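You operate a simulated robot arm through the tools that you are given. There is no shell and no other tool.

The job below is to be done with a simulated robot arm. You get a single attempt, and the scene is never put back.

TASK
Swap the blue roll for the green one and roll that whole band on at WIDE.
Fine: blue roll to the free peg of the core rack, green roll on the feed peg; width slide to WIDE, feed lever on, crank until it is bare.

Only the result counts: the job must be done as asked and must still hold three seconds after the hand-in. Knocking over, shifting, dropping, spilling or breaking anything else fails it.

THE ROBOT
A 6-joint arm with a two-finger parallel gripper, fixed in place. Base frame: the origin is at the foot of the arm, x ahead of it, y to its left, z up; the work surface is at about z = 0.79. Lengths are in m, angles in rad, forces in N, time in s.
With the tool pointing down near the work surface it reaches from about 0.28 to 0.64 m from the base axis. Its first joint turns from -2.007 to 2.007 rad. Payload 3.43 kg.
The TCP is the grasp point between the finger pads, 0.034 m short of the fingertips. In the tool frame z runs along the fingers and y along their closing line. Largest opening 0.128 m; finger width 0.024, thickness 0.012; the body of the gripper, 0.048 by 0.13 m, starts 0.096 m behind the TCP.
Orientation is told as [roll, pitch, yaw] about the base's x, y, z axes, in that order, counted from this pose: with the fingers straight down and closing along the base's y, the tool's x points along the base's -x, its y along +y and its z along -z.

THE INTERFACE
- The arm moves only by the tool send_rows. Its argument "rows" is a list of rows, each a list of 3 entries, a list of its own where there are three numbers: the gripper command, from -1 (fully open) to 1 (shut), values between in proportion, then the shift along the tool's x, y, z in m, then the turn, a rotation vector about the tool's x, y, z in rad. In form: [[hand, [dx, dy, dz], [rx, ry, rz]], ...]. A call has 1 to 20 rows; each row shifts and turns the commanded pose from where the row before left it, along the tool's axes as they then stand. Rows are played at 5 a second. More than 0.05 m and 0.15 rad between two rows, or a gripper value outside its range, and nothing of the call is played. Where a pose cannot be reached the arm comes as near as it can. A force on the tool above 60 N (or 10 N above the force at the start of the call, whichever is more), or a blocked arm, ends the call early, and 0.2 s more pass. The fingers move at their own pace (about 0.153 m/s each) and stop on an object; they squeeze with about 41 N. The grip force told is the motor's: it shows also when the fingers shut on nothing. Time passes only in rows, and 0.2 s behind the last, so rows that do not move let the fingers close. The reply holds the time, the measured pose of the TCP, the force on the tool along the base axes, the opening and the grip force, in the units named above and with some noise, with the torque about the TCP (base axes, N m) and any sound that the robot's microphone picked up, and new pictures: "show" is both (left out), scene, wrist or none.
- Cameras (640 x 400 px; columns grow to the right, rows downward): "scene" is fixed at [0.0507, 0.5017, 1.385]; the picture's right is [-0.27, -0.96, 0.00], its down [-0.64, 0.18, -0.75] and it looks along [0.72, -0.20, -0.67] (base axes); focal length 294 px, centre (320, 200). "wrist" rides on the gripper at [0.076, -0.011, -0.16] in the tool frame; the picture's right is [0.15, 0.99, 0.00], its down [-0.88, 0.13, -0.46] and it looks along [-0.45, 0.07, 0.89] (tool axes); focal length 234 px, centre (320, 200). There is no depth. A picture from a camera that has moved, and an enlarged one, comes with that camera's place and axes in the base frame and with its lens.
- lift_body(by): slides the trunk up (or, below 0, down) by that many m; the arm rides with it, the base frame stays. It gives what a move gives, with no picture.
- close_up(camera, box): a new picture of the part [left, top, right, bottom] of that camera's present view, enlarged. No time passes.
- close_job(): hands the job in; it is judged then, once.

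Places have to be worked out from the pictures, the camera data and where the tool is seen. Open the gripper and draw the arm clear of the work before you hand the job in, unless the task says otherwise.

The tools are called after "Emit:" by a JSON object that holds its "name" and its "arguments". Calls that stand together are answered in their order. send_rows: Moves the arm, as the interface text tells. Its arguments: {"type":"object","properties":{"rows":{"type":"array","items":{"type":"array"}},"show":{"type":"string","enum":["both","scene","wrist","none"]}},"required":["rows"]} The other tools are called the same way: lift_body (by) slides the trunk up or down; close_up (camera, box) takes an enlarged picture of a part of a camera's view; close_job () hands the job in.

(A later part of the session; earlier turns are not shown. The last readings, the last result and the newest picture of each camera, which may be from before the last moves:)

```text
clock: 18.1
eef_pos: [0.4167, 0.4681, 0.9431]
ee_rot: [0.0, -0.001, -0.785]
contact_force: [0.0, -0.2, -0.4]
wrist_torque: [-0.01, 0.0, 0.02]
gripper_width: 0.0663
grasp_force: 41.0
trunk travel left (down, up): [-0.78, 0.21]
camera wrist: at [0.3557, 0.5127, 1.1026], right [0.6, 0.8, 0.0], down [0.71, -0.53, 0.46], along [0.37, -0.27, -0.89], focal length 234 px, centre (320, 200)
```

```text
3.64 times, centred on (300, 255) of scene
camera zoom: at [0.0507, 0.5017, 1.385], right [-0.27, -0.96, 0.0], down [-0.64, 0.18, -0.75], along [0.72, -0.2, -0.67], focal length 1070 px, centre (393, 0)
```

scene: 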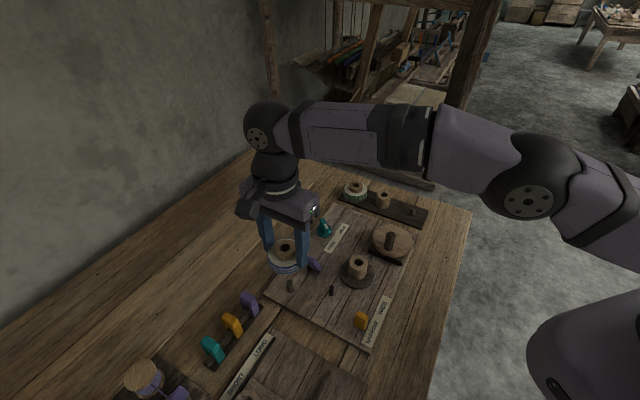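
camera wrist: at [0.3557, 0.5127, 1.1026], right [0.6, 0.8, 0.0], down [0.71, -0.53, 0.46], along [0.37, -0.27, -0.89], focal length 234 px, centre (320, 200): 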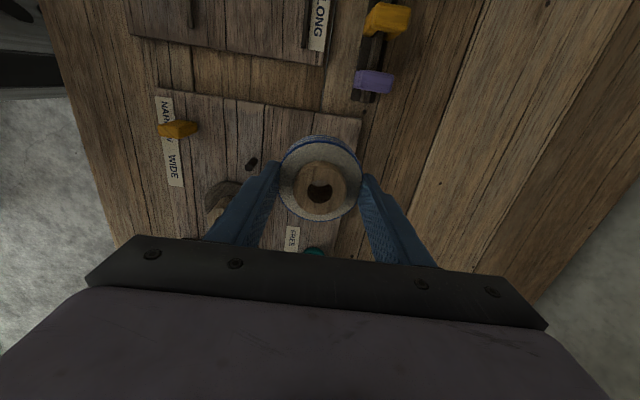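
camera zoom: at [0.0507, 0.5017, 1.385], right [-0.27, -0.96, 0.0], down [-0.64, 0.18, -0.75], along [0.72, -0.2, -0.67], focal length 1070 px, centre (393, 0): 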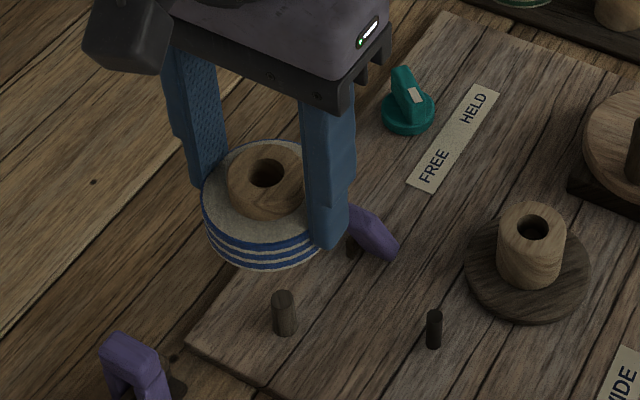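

The blue roll is off and the bare feed peg shows beneath it. I carry the roll over to above the free rack peg.

Emit:
{"name": "send_rows", "arguments": {"rows": [[1, [-0.0419, -0.0188, 0], [0, 0, 0]], [1, [-0.0419, -0.0188, 0], [0, 0, 0]], [1, [-0.0419, -0.0188, 0], [0, 0, 0]], [1, [-0.0419, -0.0188, 0], [0, 0, 0]], [1, [-0.0419, -0.0188, 0], [0, 0, 0]], [1, [-0.0419, -0.0188, 0], [0, 0, 0]], [1, [-0.0419, -0.0188, 0], [0, 0, 0]], [1, [-0.0419, -0.0188, 0], [0, 0, 0]], [1, [-0.0423, -0.0189, 0], [0, 0, 0]], [1, [0, 0, 0.02], [0, 0, 0]], [1, [0, 0, 0.01], [0, 0, 0]], [1, [0, 0, 0], [0, 0, 0]], [1, [0, 0, 0], [0, 0, 0]]]}}

Emit:
{"name": "close_up", "arguments": {"camera": "wrist", "box": [220, 100, 420, 225]}}

Emit:
{"name": "close_up", "arguments": {"camera": "scene", "box": [360, 160, 460, 230]}}

```text
clock: 20.9
eef_pos: [0.5644, 0.0781, 0.9095]
ee_rot: [0.001, 0.0, -0.785]
contact_force: [-0.4, -0.1, -0.8]
wrist_torque: [-0.01, 0.01, 0.0]
gripper_width: 0.0664
grasp_force: 41.1
trunk travel left (down, up): [-0.78, 0.21]
camera wrist: at [0.5026, 0.124, 1.0686], right [0.6, 0.8, 0.0], down [0.71, -0.53, 0.46], along [0.37, -0.27, -0.89], focal length 234 px, centre (320, 200)
```

scene: 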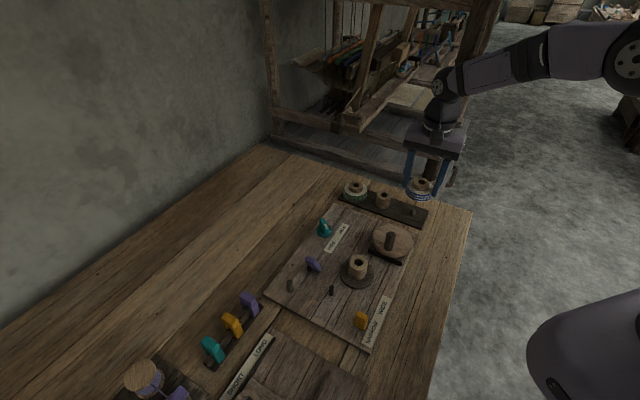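
wrist: 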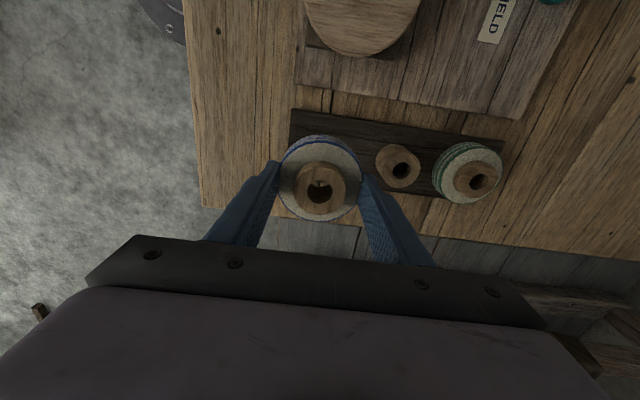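

```text
3.20 times, centred on (320, 162) of wrist
camera zoom: at [0.5026, 0.124, 1.0686], right [0.6, 0.8, 0.0], down [0.71, -0.53, 0.46], along [0.37, -0.27, -0.89], focal length 749 px, centre (320, 320)
```

zoom: 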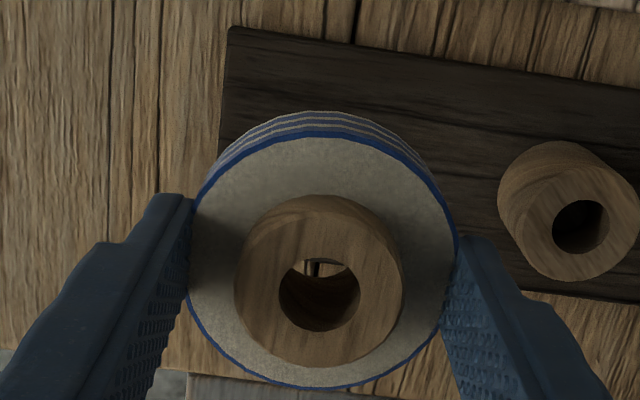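

```text
5.71 times, centred on (410, 195) of scene
camera zoom: at [0.0507, 0.5017, 1.385], right [-0.27, -0.96, 0.0], down [-0.64, 0.18, -0.75], along [0.72, -0.2, -0.67], focal length 1681 px, centre (-194, 229)
```

zoom: 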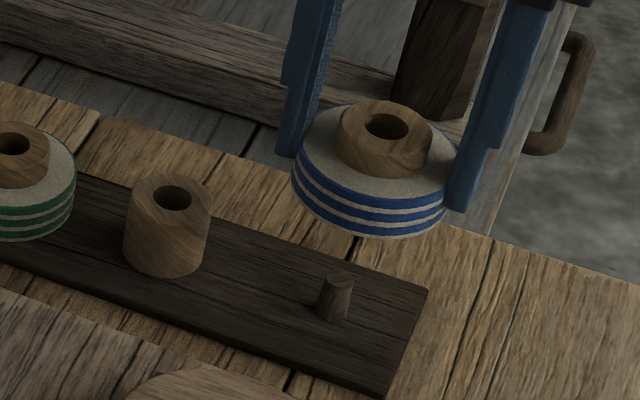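

The scene view predicts the roll axis within ~1 mm of the peg axis. I nudge by (1.0, 0.5) mm, and lower until the roll's underside is just above the peg top, then check.

Emit:
{"name": "send_rows", "arguments": {"rows": [[1, [0.001, 0.0005, 0.01], [0, 0, 0]], [1, [0, 0, 0.015], [0, 0, 0]], [1, [0, 0, 0.015], [0, 0, 0]], [1, [0, 0, 0.005], [0, 0, 0]], [1, [0, 0, 0], [0, 0, 0]], [1, [0, 0, 0], [0, 0, 0]]]}}

Emit:
{"name": "close_up", "arguments": {"camera": "scene", "box": [380, 170, 450, 220]}}

Emit:
{"name": "close_up", "arguments": {"camera": "wrist", "box": [270, 150, 370, 220]}}

```text
clock: 22.3
eef_pos: [0.5626, 0.0807, 0.8667]
ee_rot: [-0.001, 0.0, -0.786]
contact_force: [0.1, 0.2, -0.4]
wrist_torque: [0.01, 0.01, 0.03]
gripper_width: 0.0667
grasp_force: 40.8
trunk travel left (down, up): [-0.78, 0.21]
camera wrist: at [0.5023, 0.1264, 1.0253], right [0.6, 0.8, 0.0], down [0.71, -0.53, 0.46], along [0.37, -0.27, -0.89], focal length 234 px, centre (320, 200)
```

scene: 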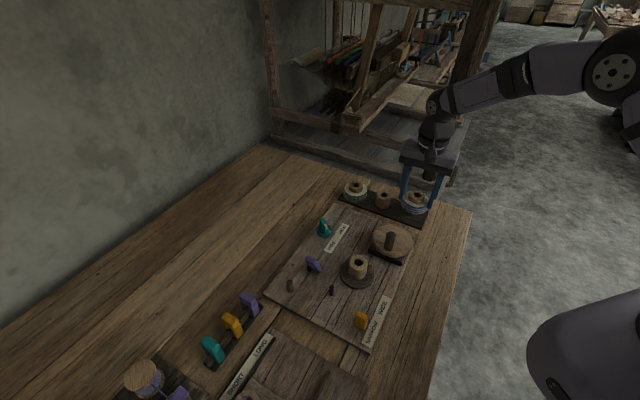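
wrist: 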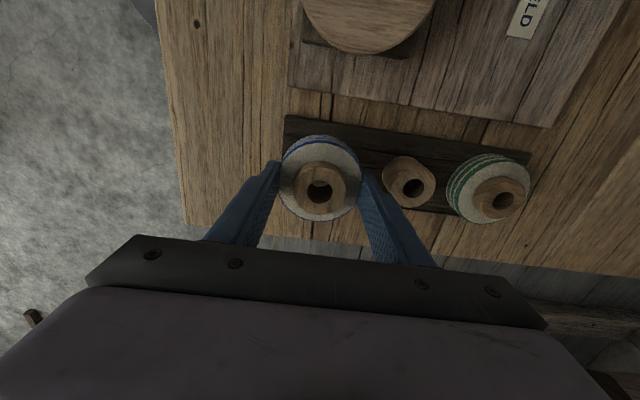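

```text
8.00 times, centred on (415, 195) of scene
camera zoom: at [0.0507, 0.5017, 1.385], right [-0.27, -0.96, 0.0], down [-0.64, 0.18, -0.75], along [0.72, -0.2, -0.67], focal length 2354 px, centre (-440, 240)
```

zoom: 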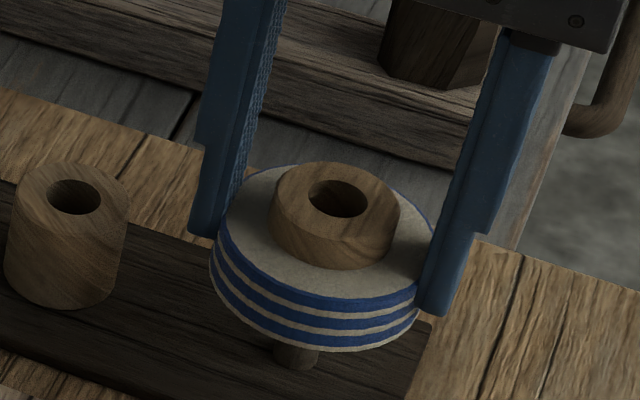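

```text
5.71 times, centred on (320, 185) of wrist
camera zoom: at [0.5023, 0.1264, 1.0253], right [0.6, 0.8, 0.0], down [0.71, -0.53, 0.46], along [0.37, -0.27, -0.89], focal length 1338 px, centre (320, 286)
```

zoom: 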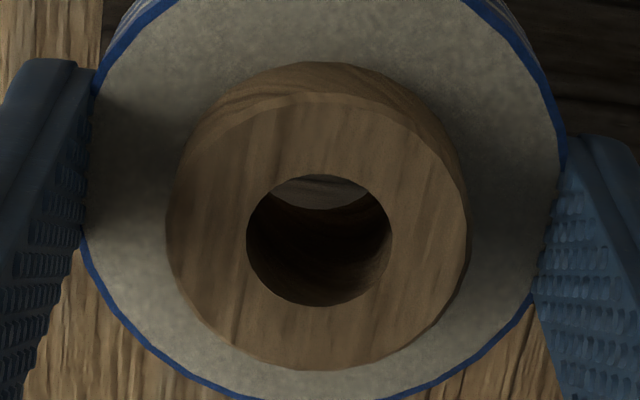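

The roll is about to engage the peg; readings and scene geometry both suggest it sits ~1.5 mm too far along tool +x. I correct and lower in small steps while watching the force.

Emit:
{"name": "send_rows", "arguments": {"rows": [[1, [-0.0015, 0, 0], [0, 0, 0]], [1, [0, 0, 0.004], [0, 0, 0]], [1, [0, 0, 0.004], [0, 0, 0]], [1, [0, 0, 0.004], [0, 0, 0]], [1, [0, 0, 0.004], [0, 0, 0]], [1, [0, 0, 0], [0, 0, 0]]]}}

Emit:
{"name": "close_up", "arguments": {"camera": "scene", "box": [380, 170, 450, 220]}}

Emit:
{"name": "close_up", "arguments": {"camera": "wrist", "box": [270, 150, 370, 220]}}

```text
clock: 23.7
eef_pos: [0.5656, 0.0811, 0.8508]
ee_rot: [0.0, 0.0, -0.785]
contact_force: [-0.6, -0.4, -0.1]
wrist_torque: [0.03, -0.01, 0.0]
gripper_width: 0.0664
grasp_force: 41.4
trunk travel left (down, up): [-0.78, 0.21]
camera wrist: at [0.5036, 0.1261, 1.0098], right [0.6, 0.8, 0.0], down [0.71, -0.53, 0.46], along [0.37, -0.27, -0.89], focal length 234 px, centre (320, 200)
```

scene: 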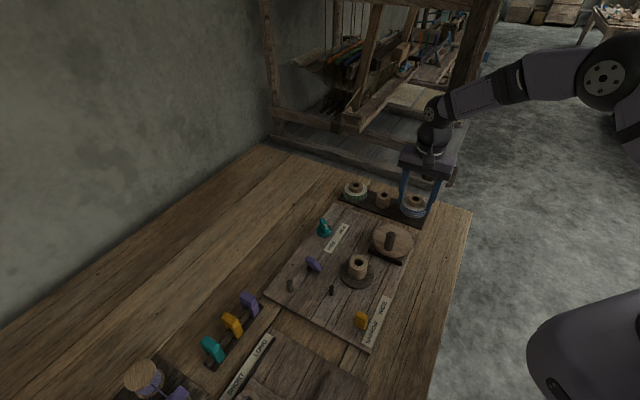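
wrist: 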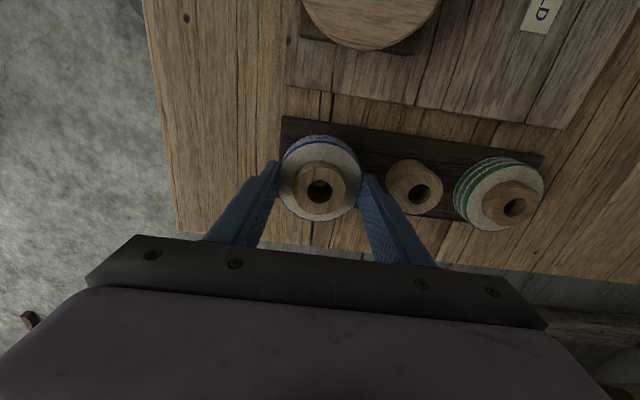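

```text
8.00 times, centred on (415, 195) of scene
camera zoom: at [0.0507, 0.5017, 1.385], right [-0.27, -0.96, 0.0], down [-0.64, 0.18, -0.75], along [0.72, -0.2, -0.67], focal length 2354 px, centre (-440, 240)
```

zoom: 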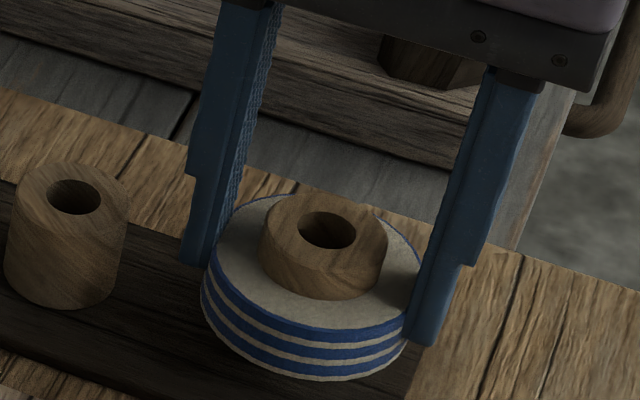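

```text
5.71 times, centred on (320, 185) of wrist
camera zoom: at [0.5036, 0.1261, 1.0098], right [0.6, 0.8, 0.0], down [0.71, -0.53, 0.46], along [0.37, -0.27, -0.89], focal length 1338 px, centre (320, 286)
```

zoom: 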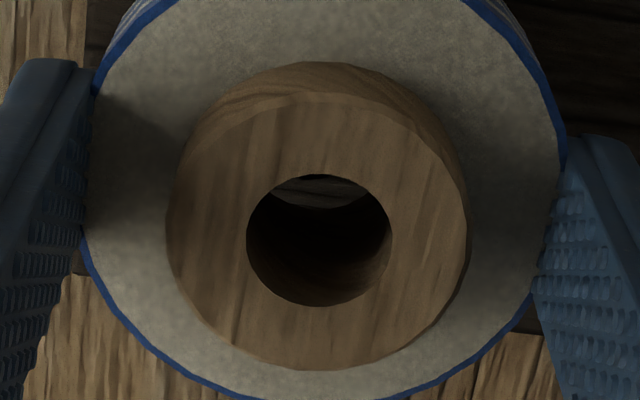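

No contact yet (force ~0). I continue lowering in 2 mm steps, expecting the peg to enter the bore.

Emit:
{"name": "send_rows", "arguments": {"rows": [[1, [0, 0, 0.002], [0, 0, 0]], [1, [0, 0, 0.002], [0, 0, 0]], [1, [0, 0, 0.002], [0, 0, 0]], [1, [0, 0, 0.002], [0, 0, 0]], [1, [0, 0, 0], [0, 0, 0]]], "show": "none"}}

Emit:
{"name": "close_up", "arguments": {"camera": "scene", "box": [380, 170, 450, 220]}}

Emit:
{"name": "close_up", "arguments": {"camera": "wrist", "box": [270, 150, 370, 220]}}

```text
clock: 24.9
eef_pos: [0.5663, 0.0791, 0.8427]
ee_rot: [0.0, 0.001, -0.785]
contact_force: [-0.1, -0.7, -1.0]
wrist_torque: [0.01, 0.01, -0.01]
gripper_width: 0.0667
grasp_force: 41.1
trunk travel left (down, up): [-0.78, 0.21]
```

```text
8.00 times, centred on (415, 195) of scene
camera zoom: at [0.0507, 0.5017, 1.385], right [-0.27, -0.96, 0.0], down [-0.64, 0.18, -0.75], along [0.72, -0.2, -0.67], focal length 2354 px, centre (-440, 240)
```

zoom: 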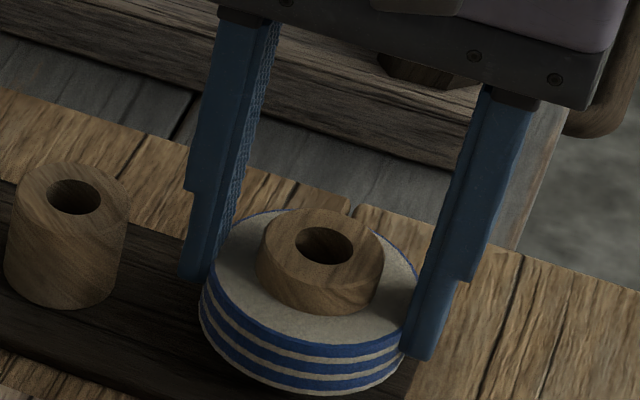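

```text
5.71 times, centred on (320, 185) of wrist
camera zoom: at [0.5041, 0.1249, 1.0019], right [0.6, 0.8, 0.0], down [0.71, -0.53, 0.46], along [0.37, -0.27, -0.89], focal length 1338 px, centre (320, 286)
```

zoom: 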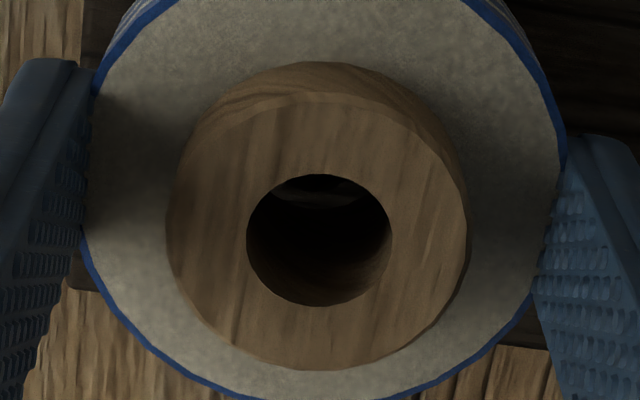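

Still no contact and the roll is at about the level of engagement. I continue down another 6 mm in 1.5 mm steps.

Emit:
{"name": "send_rows", "arguments": {"rows": [[1, [0, 0, 0.0015], [0, 0, 0]], [1, [0, 0, 0.0015], [0, 0, 0]], [1, [0, 0, 0.0015], [0, 0, 0]], [1, [0, 0, 0.0015], [0, 0, 0]], [1, [0, 0, 0], [0, 0, 0]]], "show": "none"}}

Emit:
{"name": "close_up", "arguments": {"camera": "scene", "box": [380, 170, 450, 220]}}

Emit:
{"name": "close_up", "arguments": {"camera": "wrist", "box": [295, 160, 345, 195]}}

```text
clock: 26.1
eef_pos: [0.5655, 0.0783, 0.8376]
ee_rot: [0.0, -0.001, -0.785]
contact_force: [-0.1, -0.1, -0.9]
wrist_torque: [0.0, 0.01, 0.04]
gripper_width: 0.0663
grasp_force: 40.9
trunk travel left (down, up): [-0.78, 0.21]
```

```text
8.00 times, centred on (415, 195) of scene
camera zoom: at [0.0507, 0.5017, 1.385], right [-0.27, -0.96, 0.0], down [-0.64, 0.18, -0.75], along [0.72, -0.2, -0.67], focal length 2354 px, centre (-440, 240)
```

zoom: 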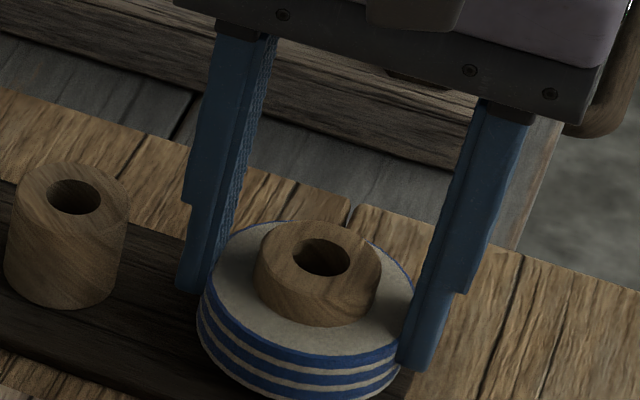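

```text
11.43 times, centred on (320, 178) of wrist
camera zoom: at [0.5044, 0.1246, 0.9962], right [0.6, 0.8, 0.0], down [0.71, -0.53, 0.46], along [0.37, -0.27, -0.89], focal length 2676 px, centre (320, 457)
```

zoom: 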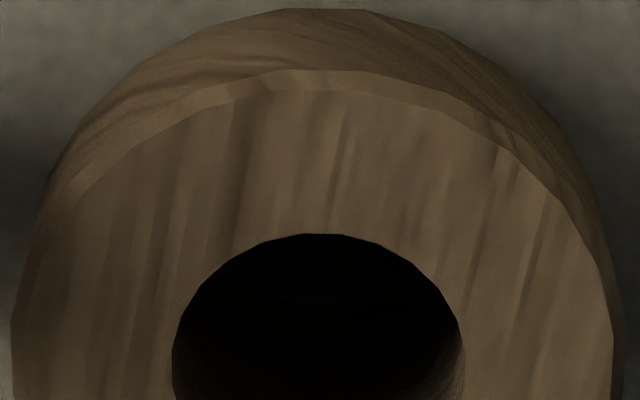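

Still free of contact at z=0.838. I lower 1 mm at a time toward the seat.

Emit:
{"name": "send_rows", "arguments": {"rows": [[1, [0, 0, 0.001], [0, 0, 0]], [1, [0, 0, 0.001], [0, 0, 0]], [1, [0, 0, 0.001], [0, 0, 0]], [1, [0, 0, 0.001], [0, 0, 0]], [1, [0, 0, 0], [0, 0, 0]]], "show": "scene"}}

Emit:
{"name": "close_up", "arguments": {"camera": "scene", "box": [380, 170, 450, 220]}}

```text
clock: 27.3
eef_pos: [0.5651, 0.0792, 0.8334]
ee_rot: [0.001, 0.0, -0.785]
contact_force: [-0.2, -0.3, 0.2]
wrist_torque: [-0.03, -0.01, 0.0]
gripper_width: 0.0663
grasp_force: 41.3
trunk travel left (down, up): [-0.78, 0.21]
```

scene: 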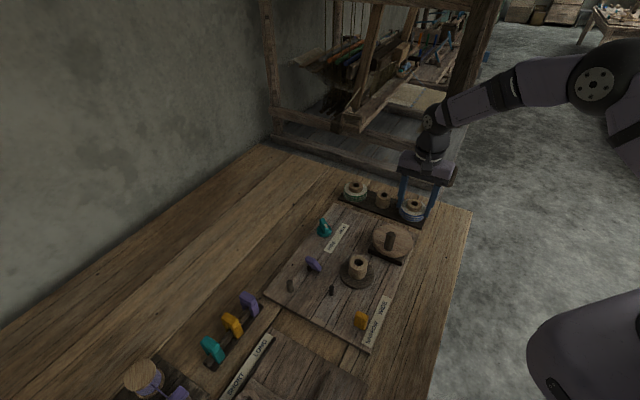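

```text
8.00 times, centred on (415, 195) of scene
camera zoom: at [0.0507, 0.5017, 1.385], right [-0.27, -0.96, 0.0], down [-0.64, 0.18, -0.75], along [0.72, -0.2, -0.67], focal length 2354 px, centre (-440, 240)
```

zoom: 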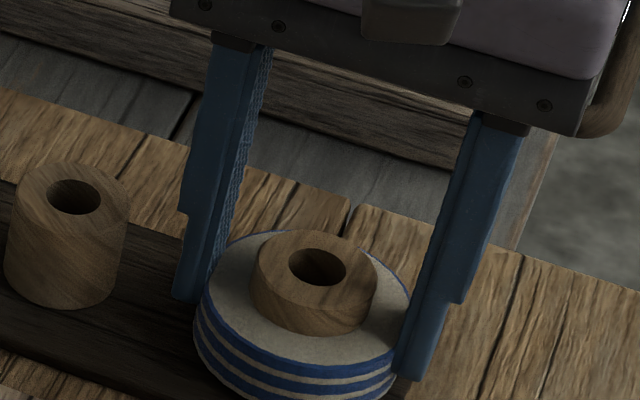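

No contact yet; comparing with the neighbouring core, the roll appears ~3–4 mm above its seat. I continue 1 mm at a time.

Emit:
{"name": "send_rows", "arguments": {"rows": [[1, [0, 0, 0.001], [0, 0, 0]], [1, [0, 0, 0.001], [0, 0, 0]], [1, [0, 0, 0.001], [0, 0, 0]], [1, [0, 0, 0], [0, 0, 0]]], "show": "none"}}

Emit:
{"name": "close_up", "arguments": {"camera": "scene", "box": [380, 180, 450, 230]}}

```text
clock: 28.3
eef_pos: [0.5638, 0.0804, 0.8299]
ee_rot: [0.001, 0.0, -0.785]
contact_force: [-0.1, -0.3, -1.7]
wrist_torque: [-0.02, 0.02, 0.02]
gripper_width: 0.0661
grasp_force: 41.3
trunk travel left (down, up): [-0.78, 0.21]
```

```text
8.00 times, centred on (415, 205) of scene
camera zoom: at [0.0507, 0.5017, 1.385], right [-0.27, -0.96, 0.0], down [-0.64, 0.18, -0.75], along [0.72, -0.2, -0.67], focal length 2354 px, centre (-440, 160)
```

zoom: 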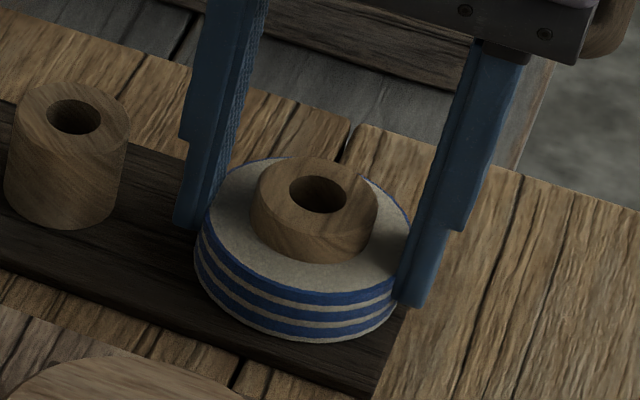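

The blue roll sits within ~1 mm of its seat (hole height now matches the neighbouring core). I open the fingers to about 0.088 m and look.

Emit:
{"name": "send_rows", "arguments": {"rows": [[0.3, [0, 0, 0], [0, 0, 0]], [-0.1, [0, 0, 0], [0, 0, 0]], [-0.375, [0, 0, 0], [0, 0, 0]], [-0.375, [0, 0, 0], [0, 0, 0]]]}}

Emit:
{"name": "close_up", "arguments": {"camera": "scene", "box": [380, 180, 450, 230]}}

Emit:
{"name": "close_up", "arguments": {"camera": "wrist", "box": [220, 100, 420, 225]}}

```text
clock: 29.3
eef_pos: [0.5649, 0.0795, 0.8294]
ee_rot: [0.0, 0.0, -0.786]
contact_force: [0.5, -0.4, -0.4]
wrist_torque: [-0.02, 0.02, 0.02]
gripper_width: 0.0878
grasp_force: 0.1
trunk travel left (down, up): [-0.78, 0.21]
camera wrist: at [0.5033, 0.1248, 0.9893], right [0.6, 0.8, 0.0], down [0.71, -0.53, 0.46], along [0.37, -0.27, -0.89], focal length 234 px, centre (320, 200)
```

scene: 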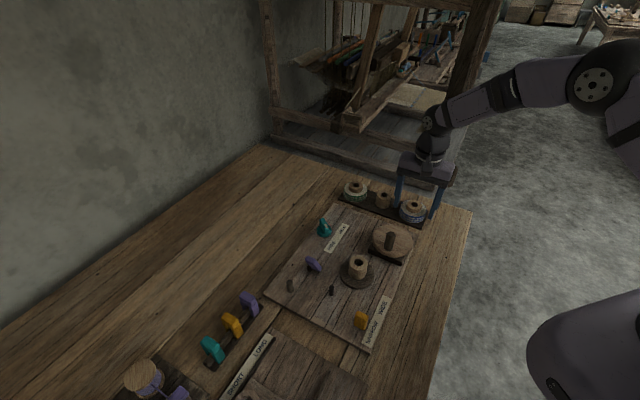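
wrist: 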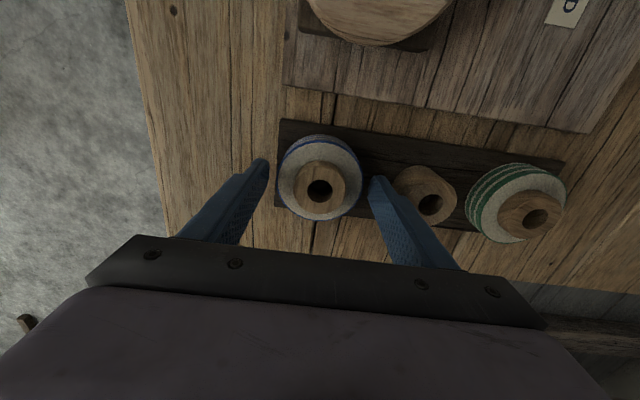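

```text
8.00 times, centred on (415, 205) of scene
camera zoom: at [0.0507, 0.5017, 1.385], right [-0.27, -0.96, 0.0], down [-0.64, 0.18, -0.75], along [0.72, -0.2, -0.67], focal length 2354 px, centre (-440, 160)
```

zoom: 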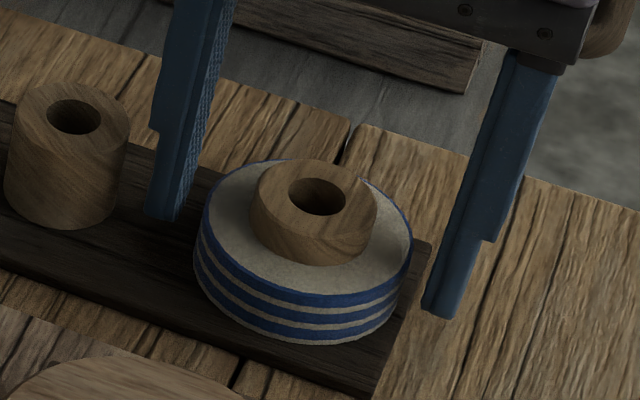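

```text
3.20 times, centred on (320, 162) of wrist
camera zoom: at [0.5033, 0.1248, 0.9893], right [0.6, 0.8, 0.0], down [0.71, -0.53, 0.46], along [0.37, -0.27, -0.89], focal length 749 px, centre (320, 320)
```

zoom: 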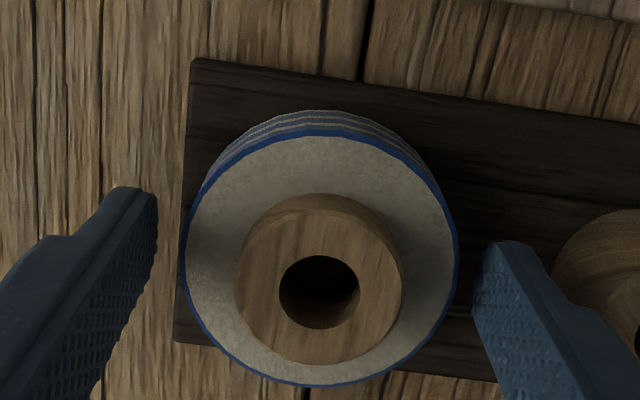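

The blue roll sits level on the rack peg, at the neighbouring core's height. I lift straight up clear of it, then turn the hand to yaw 0 and move toward the green roll at a safe height.

Emit:
{"name": "send_rows", "arguments": {"rows": [[-0.375, [0, 0, -0.01], [0, 0, 0]], [-0.375, [0, 0, -0.02], [0, 0, 0]], [-0.375, [0, 0, -0.035], [0, 0, 0]], [-0.375, [0, 0, -0.035], [0, 0, 0]], [-0.375, [0, 0, 0], [0, 0, -0.131]], [-0.375, [0, 0, 0], [0, 0, -0.131]], [-0.375, [0, 0, 0], [0, 0, -0.131]], [-0.375, [0, 0, 0], [0, 0, -0.131]], [-0.375, [0, 0, 0], [0, 0, -0.131]], [-0.375, [0, 0, 0], [0, 0, -0.13]], [-0.375, [0, 0, 0], [0, 0, 0]]]}}

Emit:
{"name": "close_up", "arguments": {"camera": "scene", "box": [340, 170, 450, 240]}}

```text
clock: 31.7
eef_pos: [0.5645, 0.0788, 0.9305]
ee_rot: [-0.001, 0.002, 0.003]
contact_force: [-0.1, 0.1, 1.6]
wrist_torque: [0.0, 0.01, 0.03]
gripper_width: 0.0879
grasp_force: 0.0
trunk travel left (down, up): [-0.78, 0.21]
camera wrist: at [0.489, 0.0679, 1.0894], right [-0.15, 0.99, 0.0], down [0.88, 0.13, 0.46], along [0.45, 0.07, -0.89], focal length 234 px, centre (320, 200)
```

scene: 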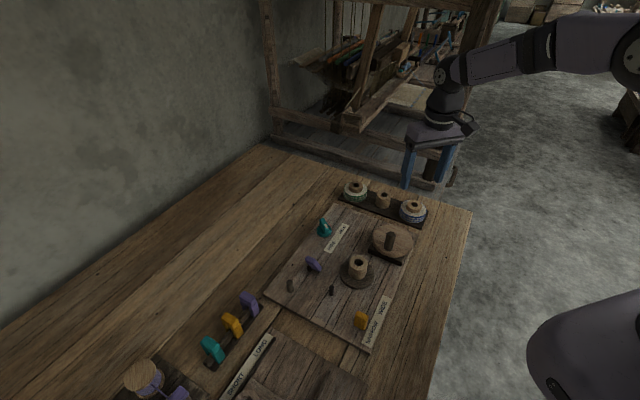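
wrist: 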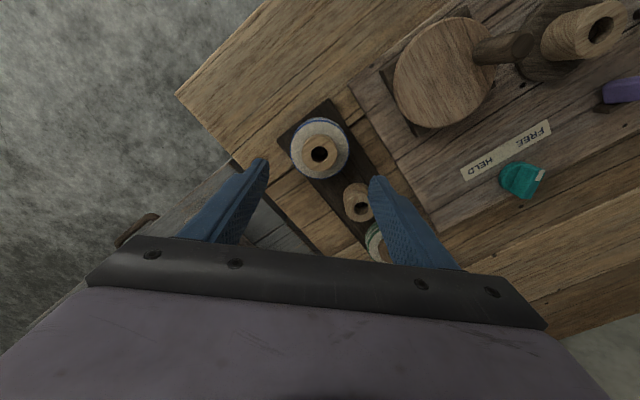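

```text
5.71 times, centred on (395, 205) of scene
camera zoom: at [0.0507, 0.5017, 1.385], right [-0.27, -0.96, 0.0], down [-0.64, 0.18, -0.75], along [0.72, -0.2, -0.67], focal length 1681 px, centre (-109, 171)
```

zoom: 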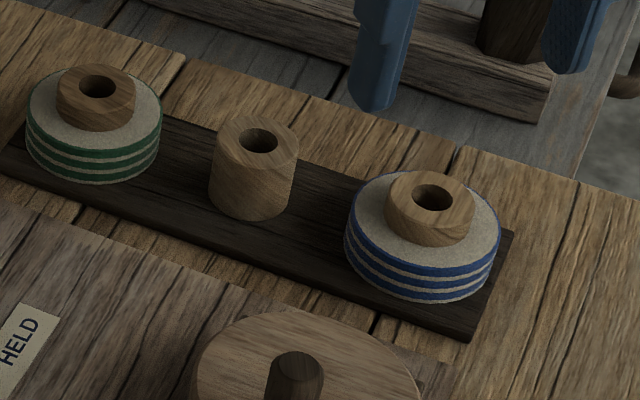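

All three rack cores line up level, so the blue roll is properly seated. Now I move toward the green roll, tilting the hand 0.25 rad outward about its closing axis to gain reach, staying at z≈0.93.

Emit:
{"name": "send_rows", "arguments": {"rows": [[-0.5625, [-0.0152, 0.0403, 0], [0, 0, 0]], [-0.5625, [-0.0152, 0.0403, 0], [0, 0, 0]], [-0.5625, [-0.0152, 0.0403, 0], [0, 0, 0]], [-0.5625, [0, 0, 0], [0, -0.125, 0]], [-0.5625, [0, 0, 0], [0, -0.125, 0]], [-0.5625, [-0.0393, 0.0035, 0.01], [0, 0, 0]], [-0.5625, [-0.0393, 0.0035, 0.01], [0, 0, 0]], [-0.5625, [0, 0, 0], [0, 0, 0]], [-0.5625, [0, 0, 0], [0, 0, 0]]]}}

Emit:
{"name": "close_up", "arguments": {"camera": "wrist", "box": [220, 100, 420, 225]}}

Emit:
{"name": "close_up", "arguments": {"camera": "scene", "box": [320, 140, 430, 210]}}

```text
clock: 33.7
eef_pos: [0.6828, 0.2051, 0.9301]
ee_rot: [0.0, -0.25, 0.0]
contact_force: [0.0, -0.1, -0.7]
wrist_torque: [0.02, -0.02, 0.0]
gripper_width: 0.1
grasp_force: 0.1
out of reach, approached as far as the arm can: row 7
trunk travel left (down, up): [-0.78, 0.21]
camera wrist: at [0.5704, 0.194, 1.0656], right [-0.14, 0.99, -0.04], down [0.74, 0.13, 0.66], along [0.66, 0.07, -0.75], focal length 234 px, centre (320, 200)
```

scene: 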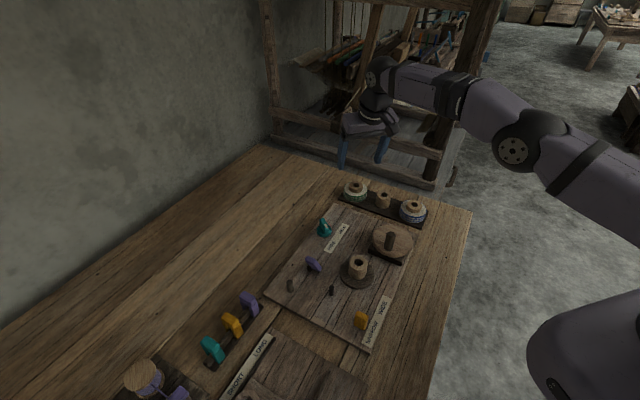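
wrist: 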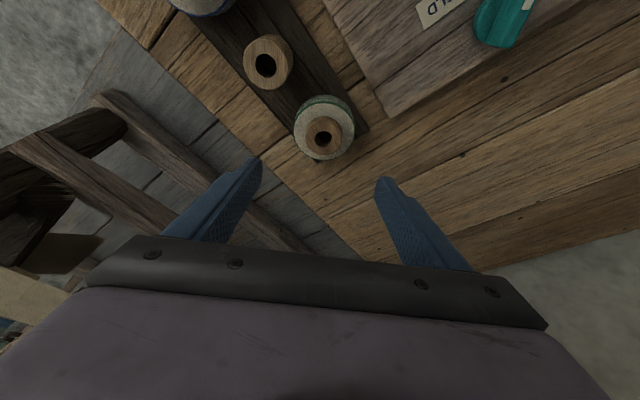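

```text
3.20 times, centred on (320, 162) of wrist
camera zoom: at [0.5704, 0.194, 1.0656], right [-0.14, 0.99, -0.04], down [0.74, 0.13, 0.66], along [0.66, 0.07, -0.75], focal length 749 px, centre (320, 320)
```

zoom: 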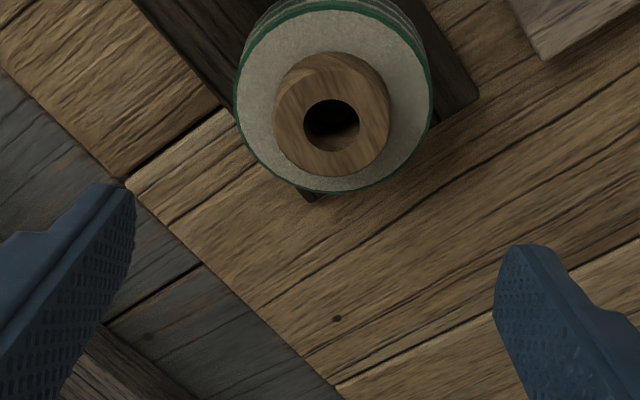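

```text
5.71 times, centred on (375, 175) of scene
camera zoom: at [0.0507, 0.5017, 1.385], right [-0.27, -0.96, 0.0], down [-0.64, 0.18, -0.75], along [0.72, -0.2, -0.67], focal length 1681 px, centre (6, 343)
```

zoom: 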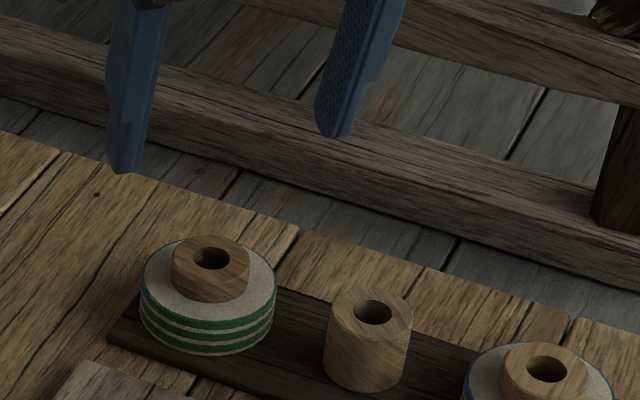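

The green roll triangulates again to (0.690, 0.207); at 0.25 rad the arm falls ~8 mm short at this height. I increase the tilt to 0.30 rad, go out and down to z≈0.90 and check the reach.

Emit:
{"name": "send_rows", "arguments": {"rows": [[-0.5625, [0, 0, 0], [0, -0.05, 0]], [-0.5625, [0.0013, 0.0016, 0.0311], [0, 0, 0]], [-0.5625, [0, 0, 0], [0, 0, 0]], [-0.5625, [0, 0, 0], [0, 0, 0]]], "show": "none"}}

Emit:
{"name": "close_up", "arguments": {"camera": "wrist", "box": [220, 80, 420, 205]}}

```text
clock: 34.7
eef_pos: [0.6902, 0.206, 0.8991]
ee_rot: [0.001, -0.301, 0.0]
contact_force: [0.8, 0.3, 0.2]
wrist_torque: [0.03, -0.03, -0.03]
gripper_width: 0.1002
grasp_force: 0.1
trunk travel left (down, up): [-0.78, 0.21]
```

```text
3.20 times, centred on (320, 142) of wrist
camera zoom: at [0.5713, 0.1944, 1.0292], right [-0.14, 0.99, -0.04], down [0.71, 0.13, 0.7], along [0.69, 0.07, -0.72], focal length 749 px, centre (320, 384)
```

zoom: 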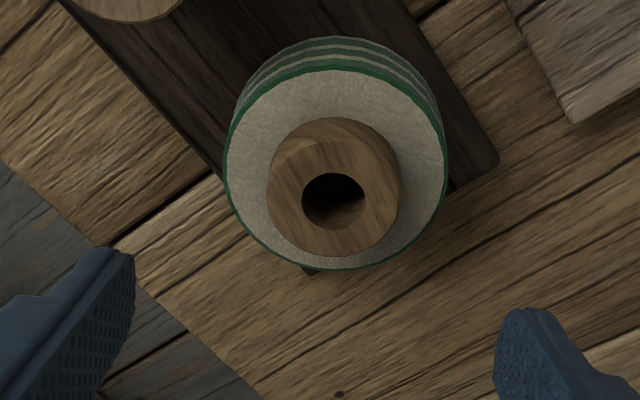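

Reach is fine at 0.30 rad tilt. With the tilt the pads at roll height lie ~9 mm further out, so I aim the TCP at about (0.683, 0.207, 0.829) and descend in steps, first to z≈0.85.

Emit:
{"name": "send_rows", "arguments": {"rows": [[-0.5625, [0.0066, 0.0004, 0.0158], [0, 0, 0]], [-0.5625, [0.0066, 0.0004, 0.0158], [0, 0, 0]], [-0.5625, [0.0066, 0, 0.0158], [0, 0, 0]], [-0.5625, [0, 0, 0], [0, 0, 0]], [-0.5625, [0, 0, 0], [0, 0, 0]]]}}

Emit:
{"name": "close_up", "arguments": {"camera": "wrist", "box": [220, 100, 420, 225]}}

Emit:
{"name": "close_up", "arguments": {"camera": "scene", "box": [320, 150, 410, 210]}}

```text
clock: 35.9
eef_pos: [0.6856, 0.2083, 0.8479]
ee_rot: [0.0, -0.302, 0.0]
contact_force: [-0.1, 0.2, -0.4]
wrist_torque: [-0.01, -0.02, -0.06]
gripper_width: 0.1004
grasp_force: 0.1
trunk travel left (down, up): [-0.78, 0.21]
camera wrist: at [0.566, 0.1962, 0.9773], right [-0.14, 0.99, -0.04], down [0.71, 0.13, 0.7], along [0.69, 0.07, -0.72], focal length 234 px, centre (320, 200)
```

scene: 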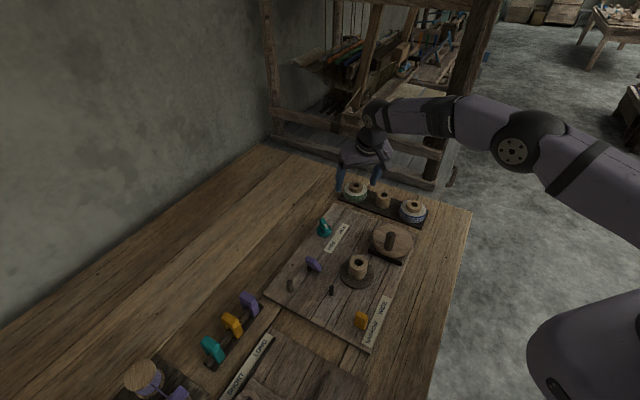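
wrist: 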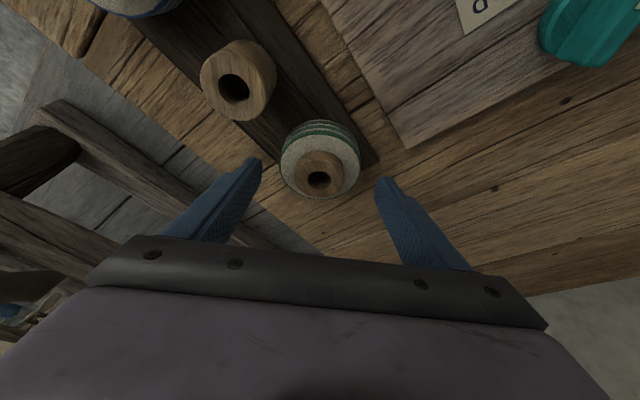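

```text
3.20 times, centred on (320, 162) of wrist
camera zoom: at [0.566, 0.1962, 0.9773], right [-0.14, 0.99, -0.04], down [0.71, 0.13, 0.7], along [0.69, 0.07, -0.72], focal length 749 px, centre (320, 320)
```

zoom: 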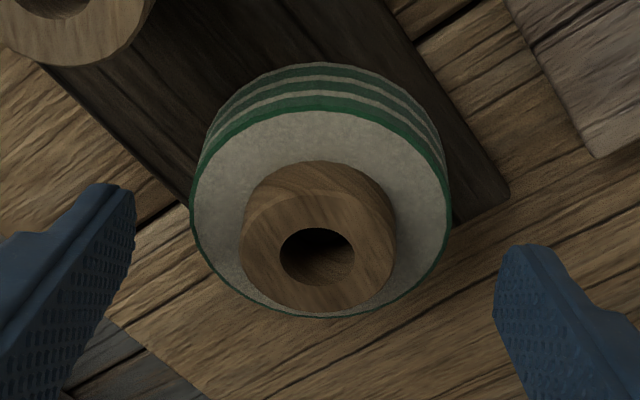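

```text
6.67 times, centred on (365, 180) of scene
camera zoom: at [0.0507, 0.5017, 1.385], right [-0.27, -0.96, 0.0], down [-0.64, 0.18, -0.75], along [0.72, -0.2, -0.67], focal length 1962 px, centre (20, 333)
```

zoom: 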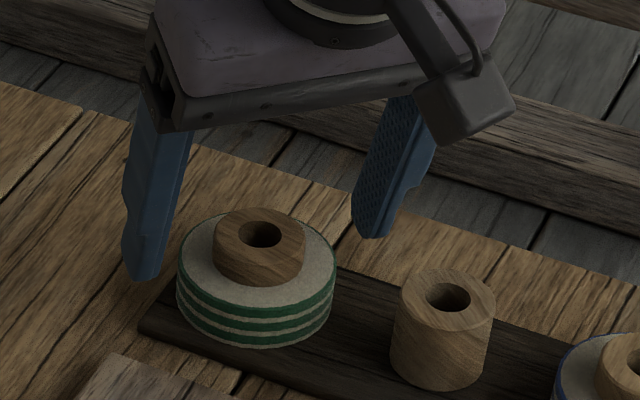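

Fingers straddle the green roll symmetrically. I complete the descent to z≈0.829 in small steps.

Emit:
{"name": "send_rows", "arguments": {"rows": [[-0.5625, [0.0019, -0.001, 0.0044], [0, 0, 0]], [-0.5625, [0.0019, 0, 0.0044], [0, 0, 0]], [-0.5625, [0.0019, 0, 0.0044], [0, 0, 0]], [-0.5625, [0.0018, 0, 0.0044], [0, 0, 0]], [-0.5625, [0, 0, 0], [0, 0, 0]]]}}

Emit:
{"name": "close_up", "arguments": {"camera": "scene", "box": [320, 150, 410, 210]}}

Emit:
{"name": "close_up", "arguments": {"camera": "wrist", "box": [220, 100, 420, 225]}}

```text
clock: 37.1
eef_pos: [0.6842, 0.2066, 0.8292]
ee_rot: [0.001, -0.299, 0.0]
contact_force: [0.8, 0.1, 0.4]
wrist_torque: [-0.03, 0.0, -0.04]
gripper_width: 0.1001
grasp_force: 0.0
trunk travel left (down, up): [-0.78, 0.21]
camera wrist: at [0.5645, 0.1951, 0.9588], right [-0.14, 0.99, -0.04], down [0.71, 0.13, 0.7], along [0.69, 0.07, -0.72], focal length 234 px, centre (320, 200)
```

scene: 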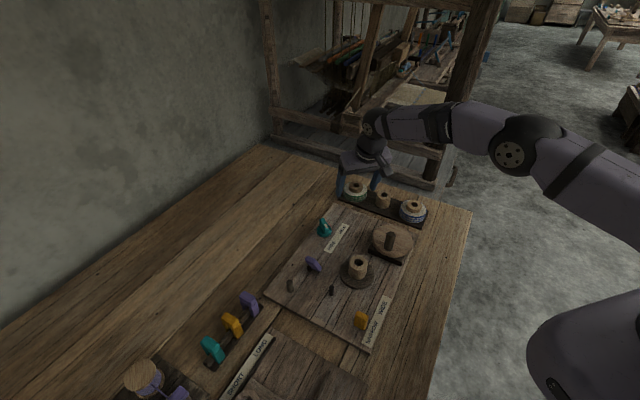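
wrist: 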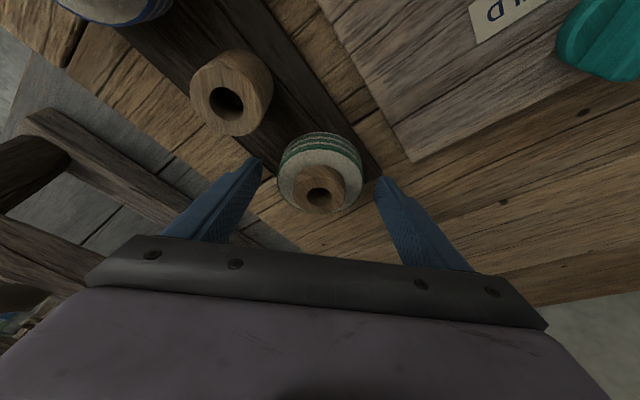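

```text
6.67 times, centred on (365, 180) of scene
camera zoom: at [0.0507, 0.5017, 1.385], right [-0.27, -0.96, 0.0], down [-0.64, 0.18, -0.75], along [0.72, -0.2, -0.67], focal length 1962 px, centre (20, 333)
```

zoom: 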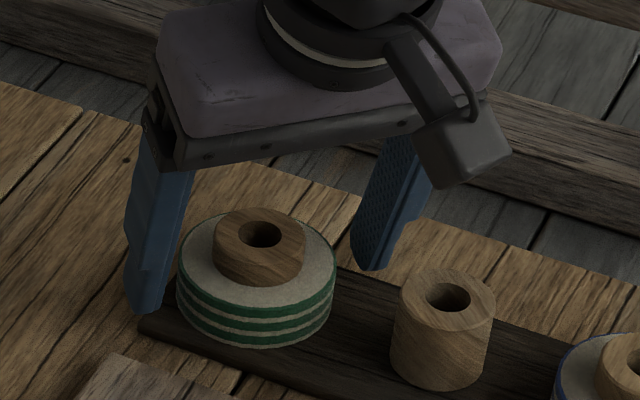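

```text
3.20 times, centred on (320, 162) of wrist
camera zoom: at [0.5645, 0.1951, 0.9588], right [-0.14, 0.99, -0.04], down [0.71, 0.13, 0.7], along [0.69, 0.07, -0.72], focal length 749 px, centre (320, 320)
```

zoom: 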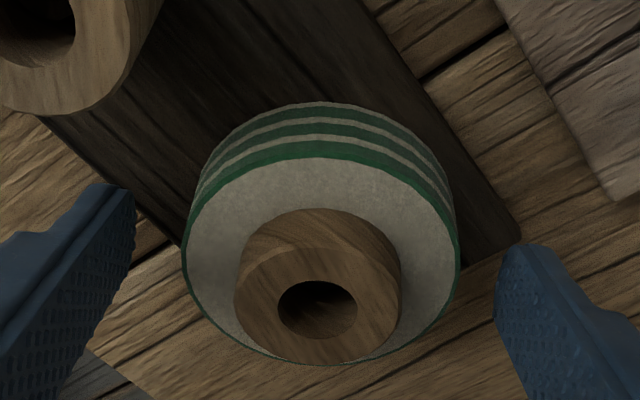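

Positioned with no contact; the roll lies between the pads. I close the hand on the green roll.

Emit:
{"name": "send_rows", "arguments": {"rows": [[0.1, [0, 0, 0], [0, 0, 0]], [1, [0, 0, 0], [0, 0, 0]], [1, [0, 0, 0], [0, 0, 0]], [1, [0, 0, 0], [0, 0, 0]]]}}

Emit:
{"name": "close_up", "arguments": {"camera": "scene", "box": [320, 150, 410, 210]}}

Emit:
{"name": "close_up", "arguments": {"camera": "wrist", "box": [220, 100, 420, 225]}}

```text
clock: 38.1
eef_pos: [0.6838, 0.2066, 0.8297]
ee_rot: [0.0, -0.3, 0.0]
contact_force: [-0.1, 0.0, 0.5]
wrist_torque: [0.0, -0.03, -0.02]
gripper_width: 0.0664
grasp_force: 40.6
trunk travel left (down, up): [-0.78, 0.21]
camera wrist: at [0.5645, 0.1951, 0.9587], right [-0.14, 0.99, -0.04], down [0.71, 0.13, 0.7], along [0.69, 0.07, -0.72], focal length 234 px, centre (320, 200)
```

scene: 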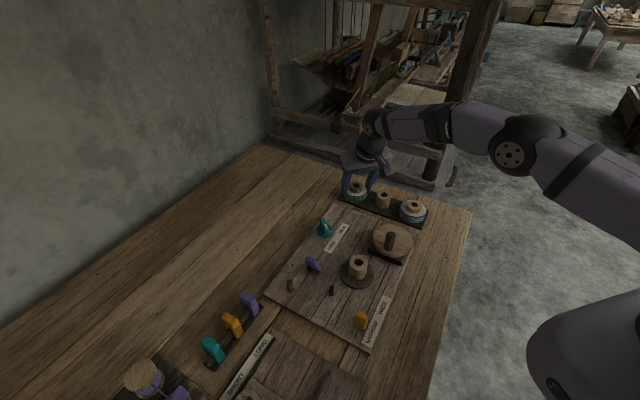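
wrist: 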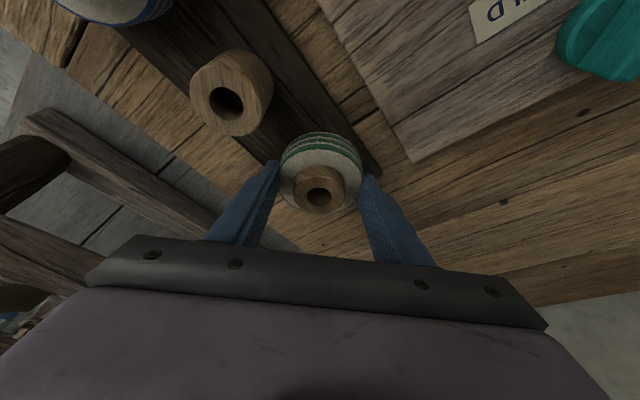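

```text
6.67 times, centred on (365, 180) of scene
camera zoom: at [0.0507, 0.5017, 1.385], right [-0.27, -0.96, 0.0], down [-0.64, 0.18, -0.75], along [0.72, -0.2, -0.67], focal length 1962 px, centre (20, 333)
```

zoom: 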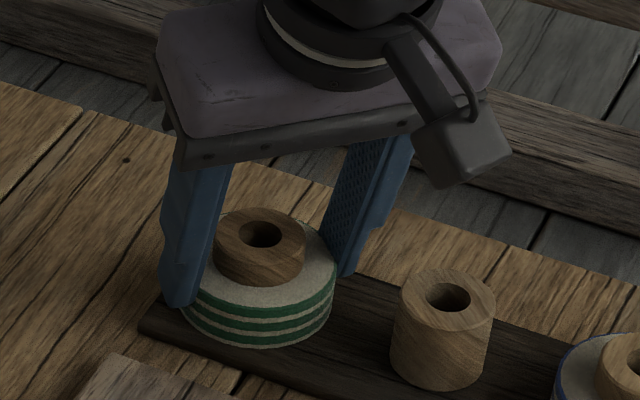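

```text
3.20 times, centred on (320, 162) of wrist
camera zoom: at [0.5645, 0.1951, 0.9587], right [-0.14, 0.99, -0.04], down [0.71, 0.13, 0.7], along [0.69, 0.07, -0.72], focal length 749 px, centre (320, 320)
```

zoom: 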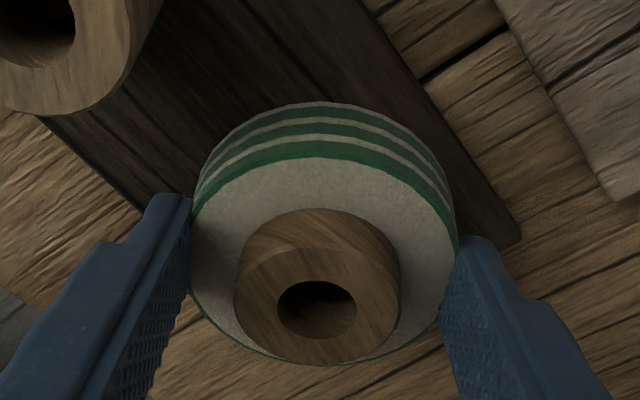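

Green roll gripped at 0.0664 m. I lift it straight up off the rack peg by ~0.11 m (vertical in base, with the tilt kept).

Emit:
{"name": "send_rows", "arguments": {"rows": [[1, [-0.0015, 0, -0.0048], [0, 0, 0]], [1, [-0.0044, 0, -0.0143], [0, 0, 0]], [1, [-0.0059, 0, -0.0191], [0, 0, 0]], [1, [-0.0074, 0, -0.0239], [0, 0, 0]], [1, [-0.0074, 0, -0.0239], [0, 0, 0]], [1, [-0.0059, 0, -0.0191], [0, 0, 0]], [1, [0, 0, 0], [0, 0, 0]]]}}

Emit:
{"name": "close_up", "arguments": {"camera": "scene", "box": [320, 140, 430, 220]}}

```text
clock: 39.7
eef_pos: [0.6857, 0.2046, 0.9392]
ee_rot: [0.0, -0.299, -0.001]
contact_force: [0.7, 0.5, 0.0]
wrist_torque: [0.0, -0.02, -0.03]
gripper_width: 0.0664
grasp_force: 41.0
trunk travel left (down, up): [-0.78, 0.21]
camera wrist: at [0.5657, 0.1929, 1.0694], right [-0.14, 0.99, -0.04], down [0.71, 0.13, 0.7], along [0.69, 0.07, -0.72], focal length 234 px, centre (320, 200)
```

scene: 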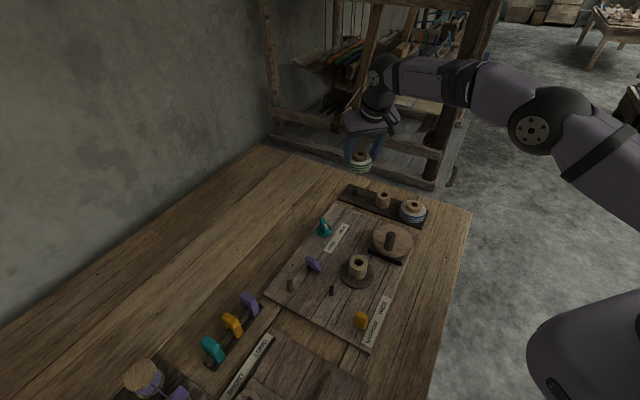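
wrist: 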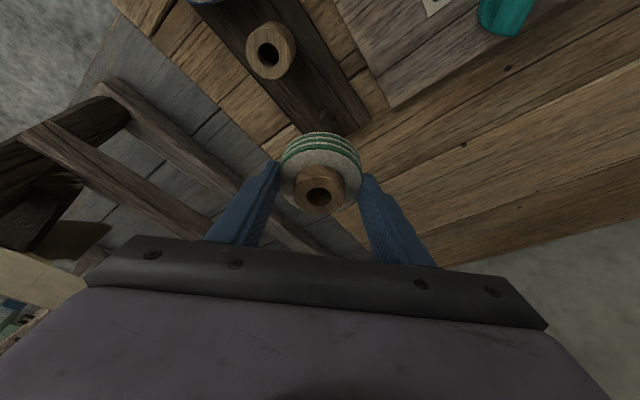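

```text
5.00 times, centred on (375, 180) of scene
camera zoom: at [0.0507, 0.5017, 1.385], right [-0.27, -0.96, 0.0], down [-0.64, 0.18, -0.75], along [0.72, -0.2, -0.67], focal length 1471 px, centre (45, 300)
```

zoom: 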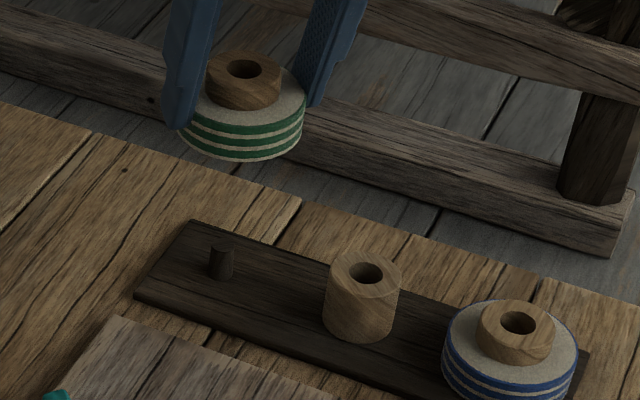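

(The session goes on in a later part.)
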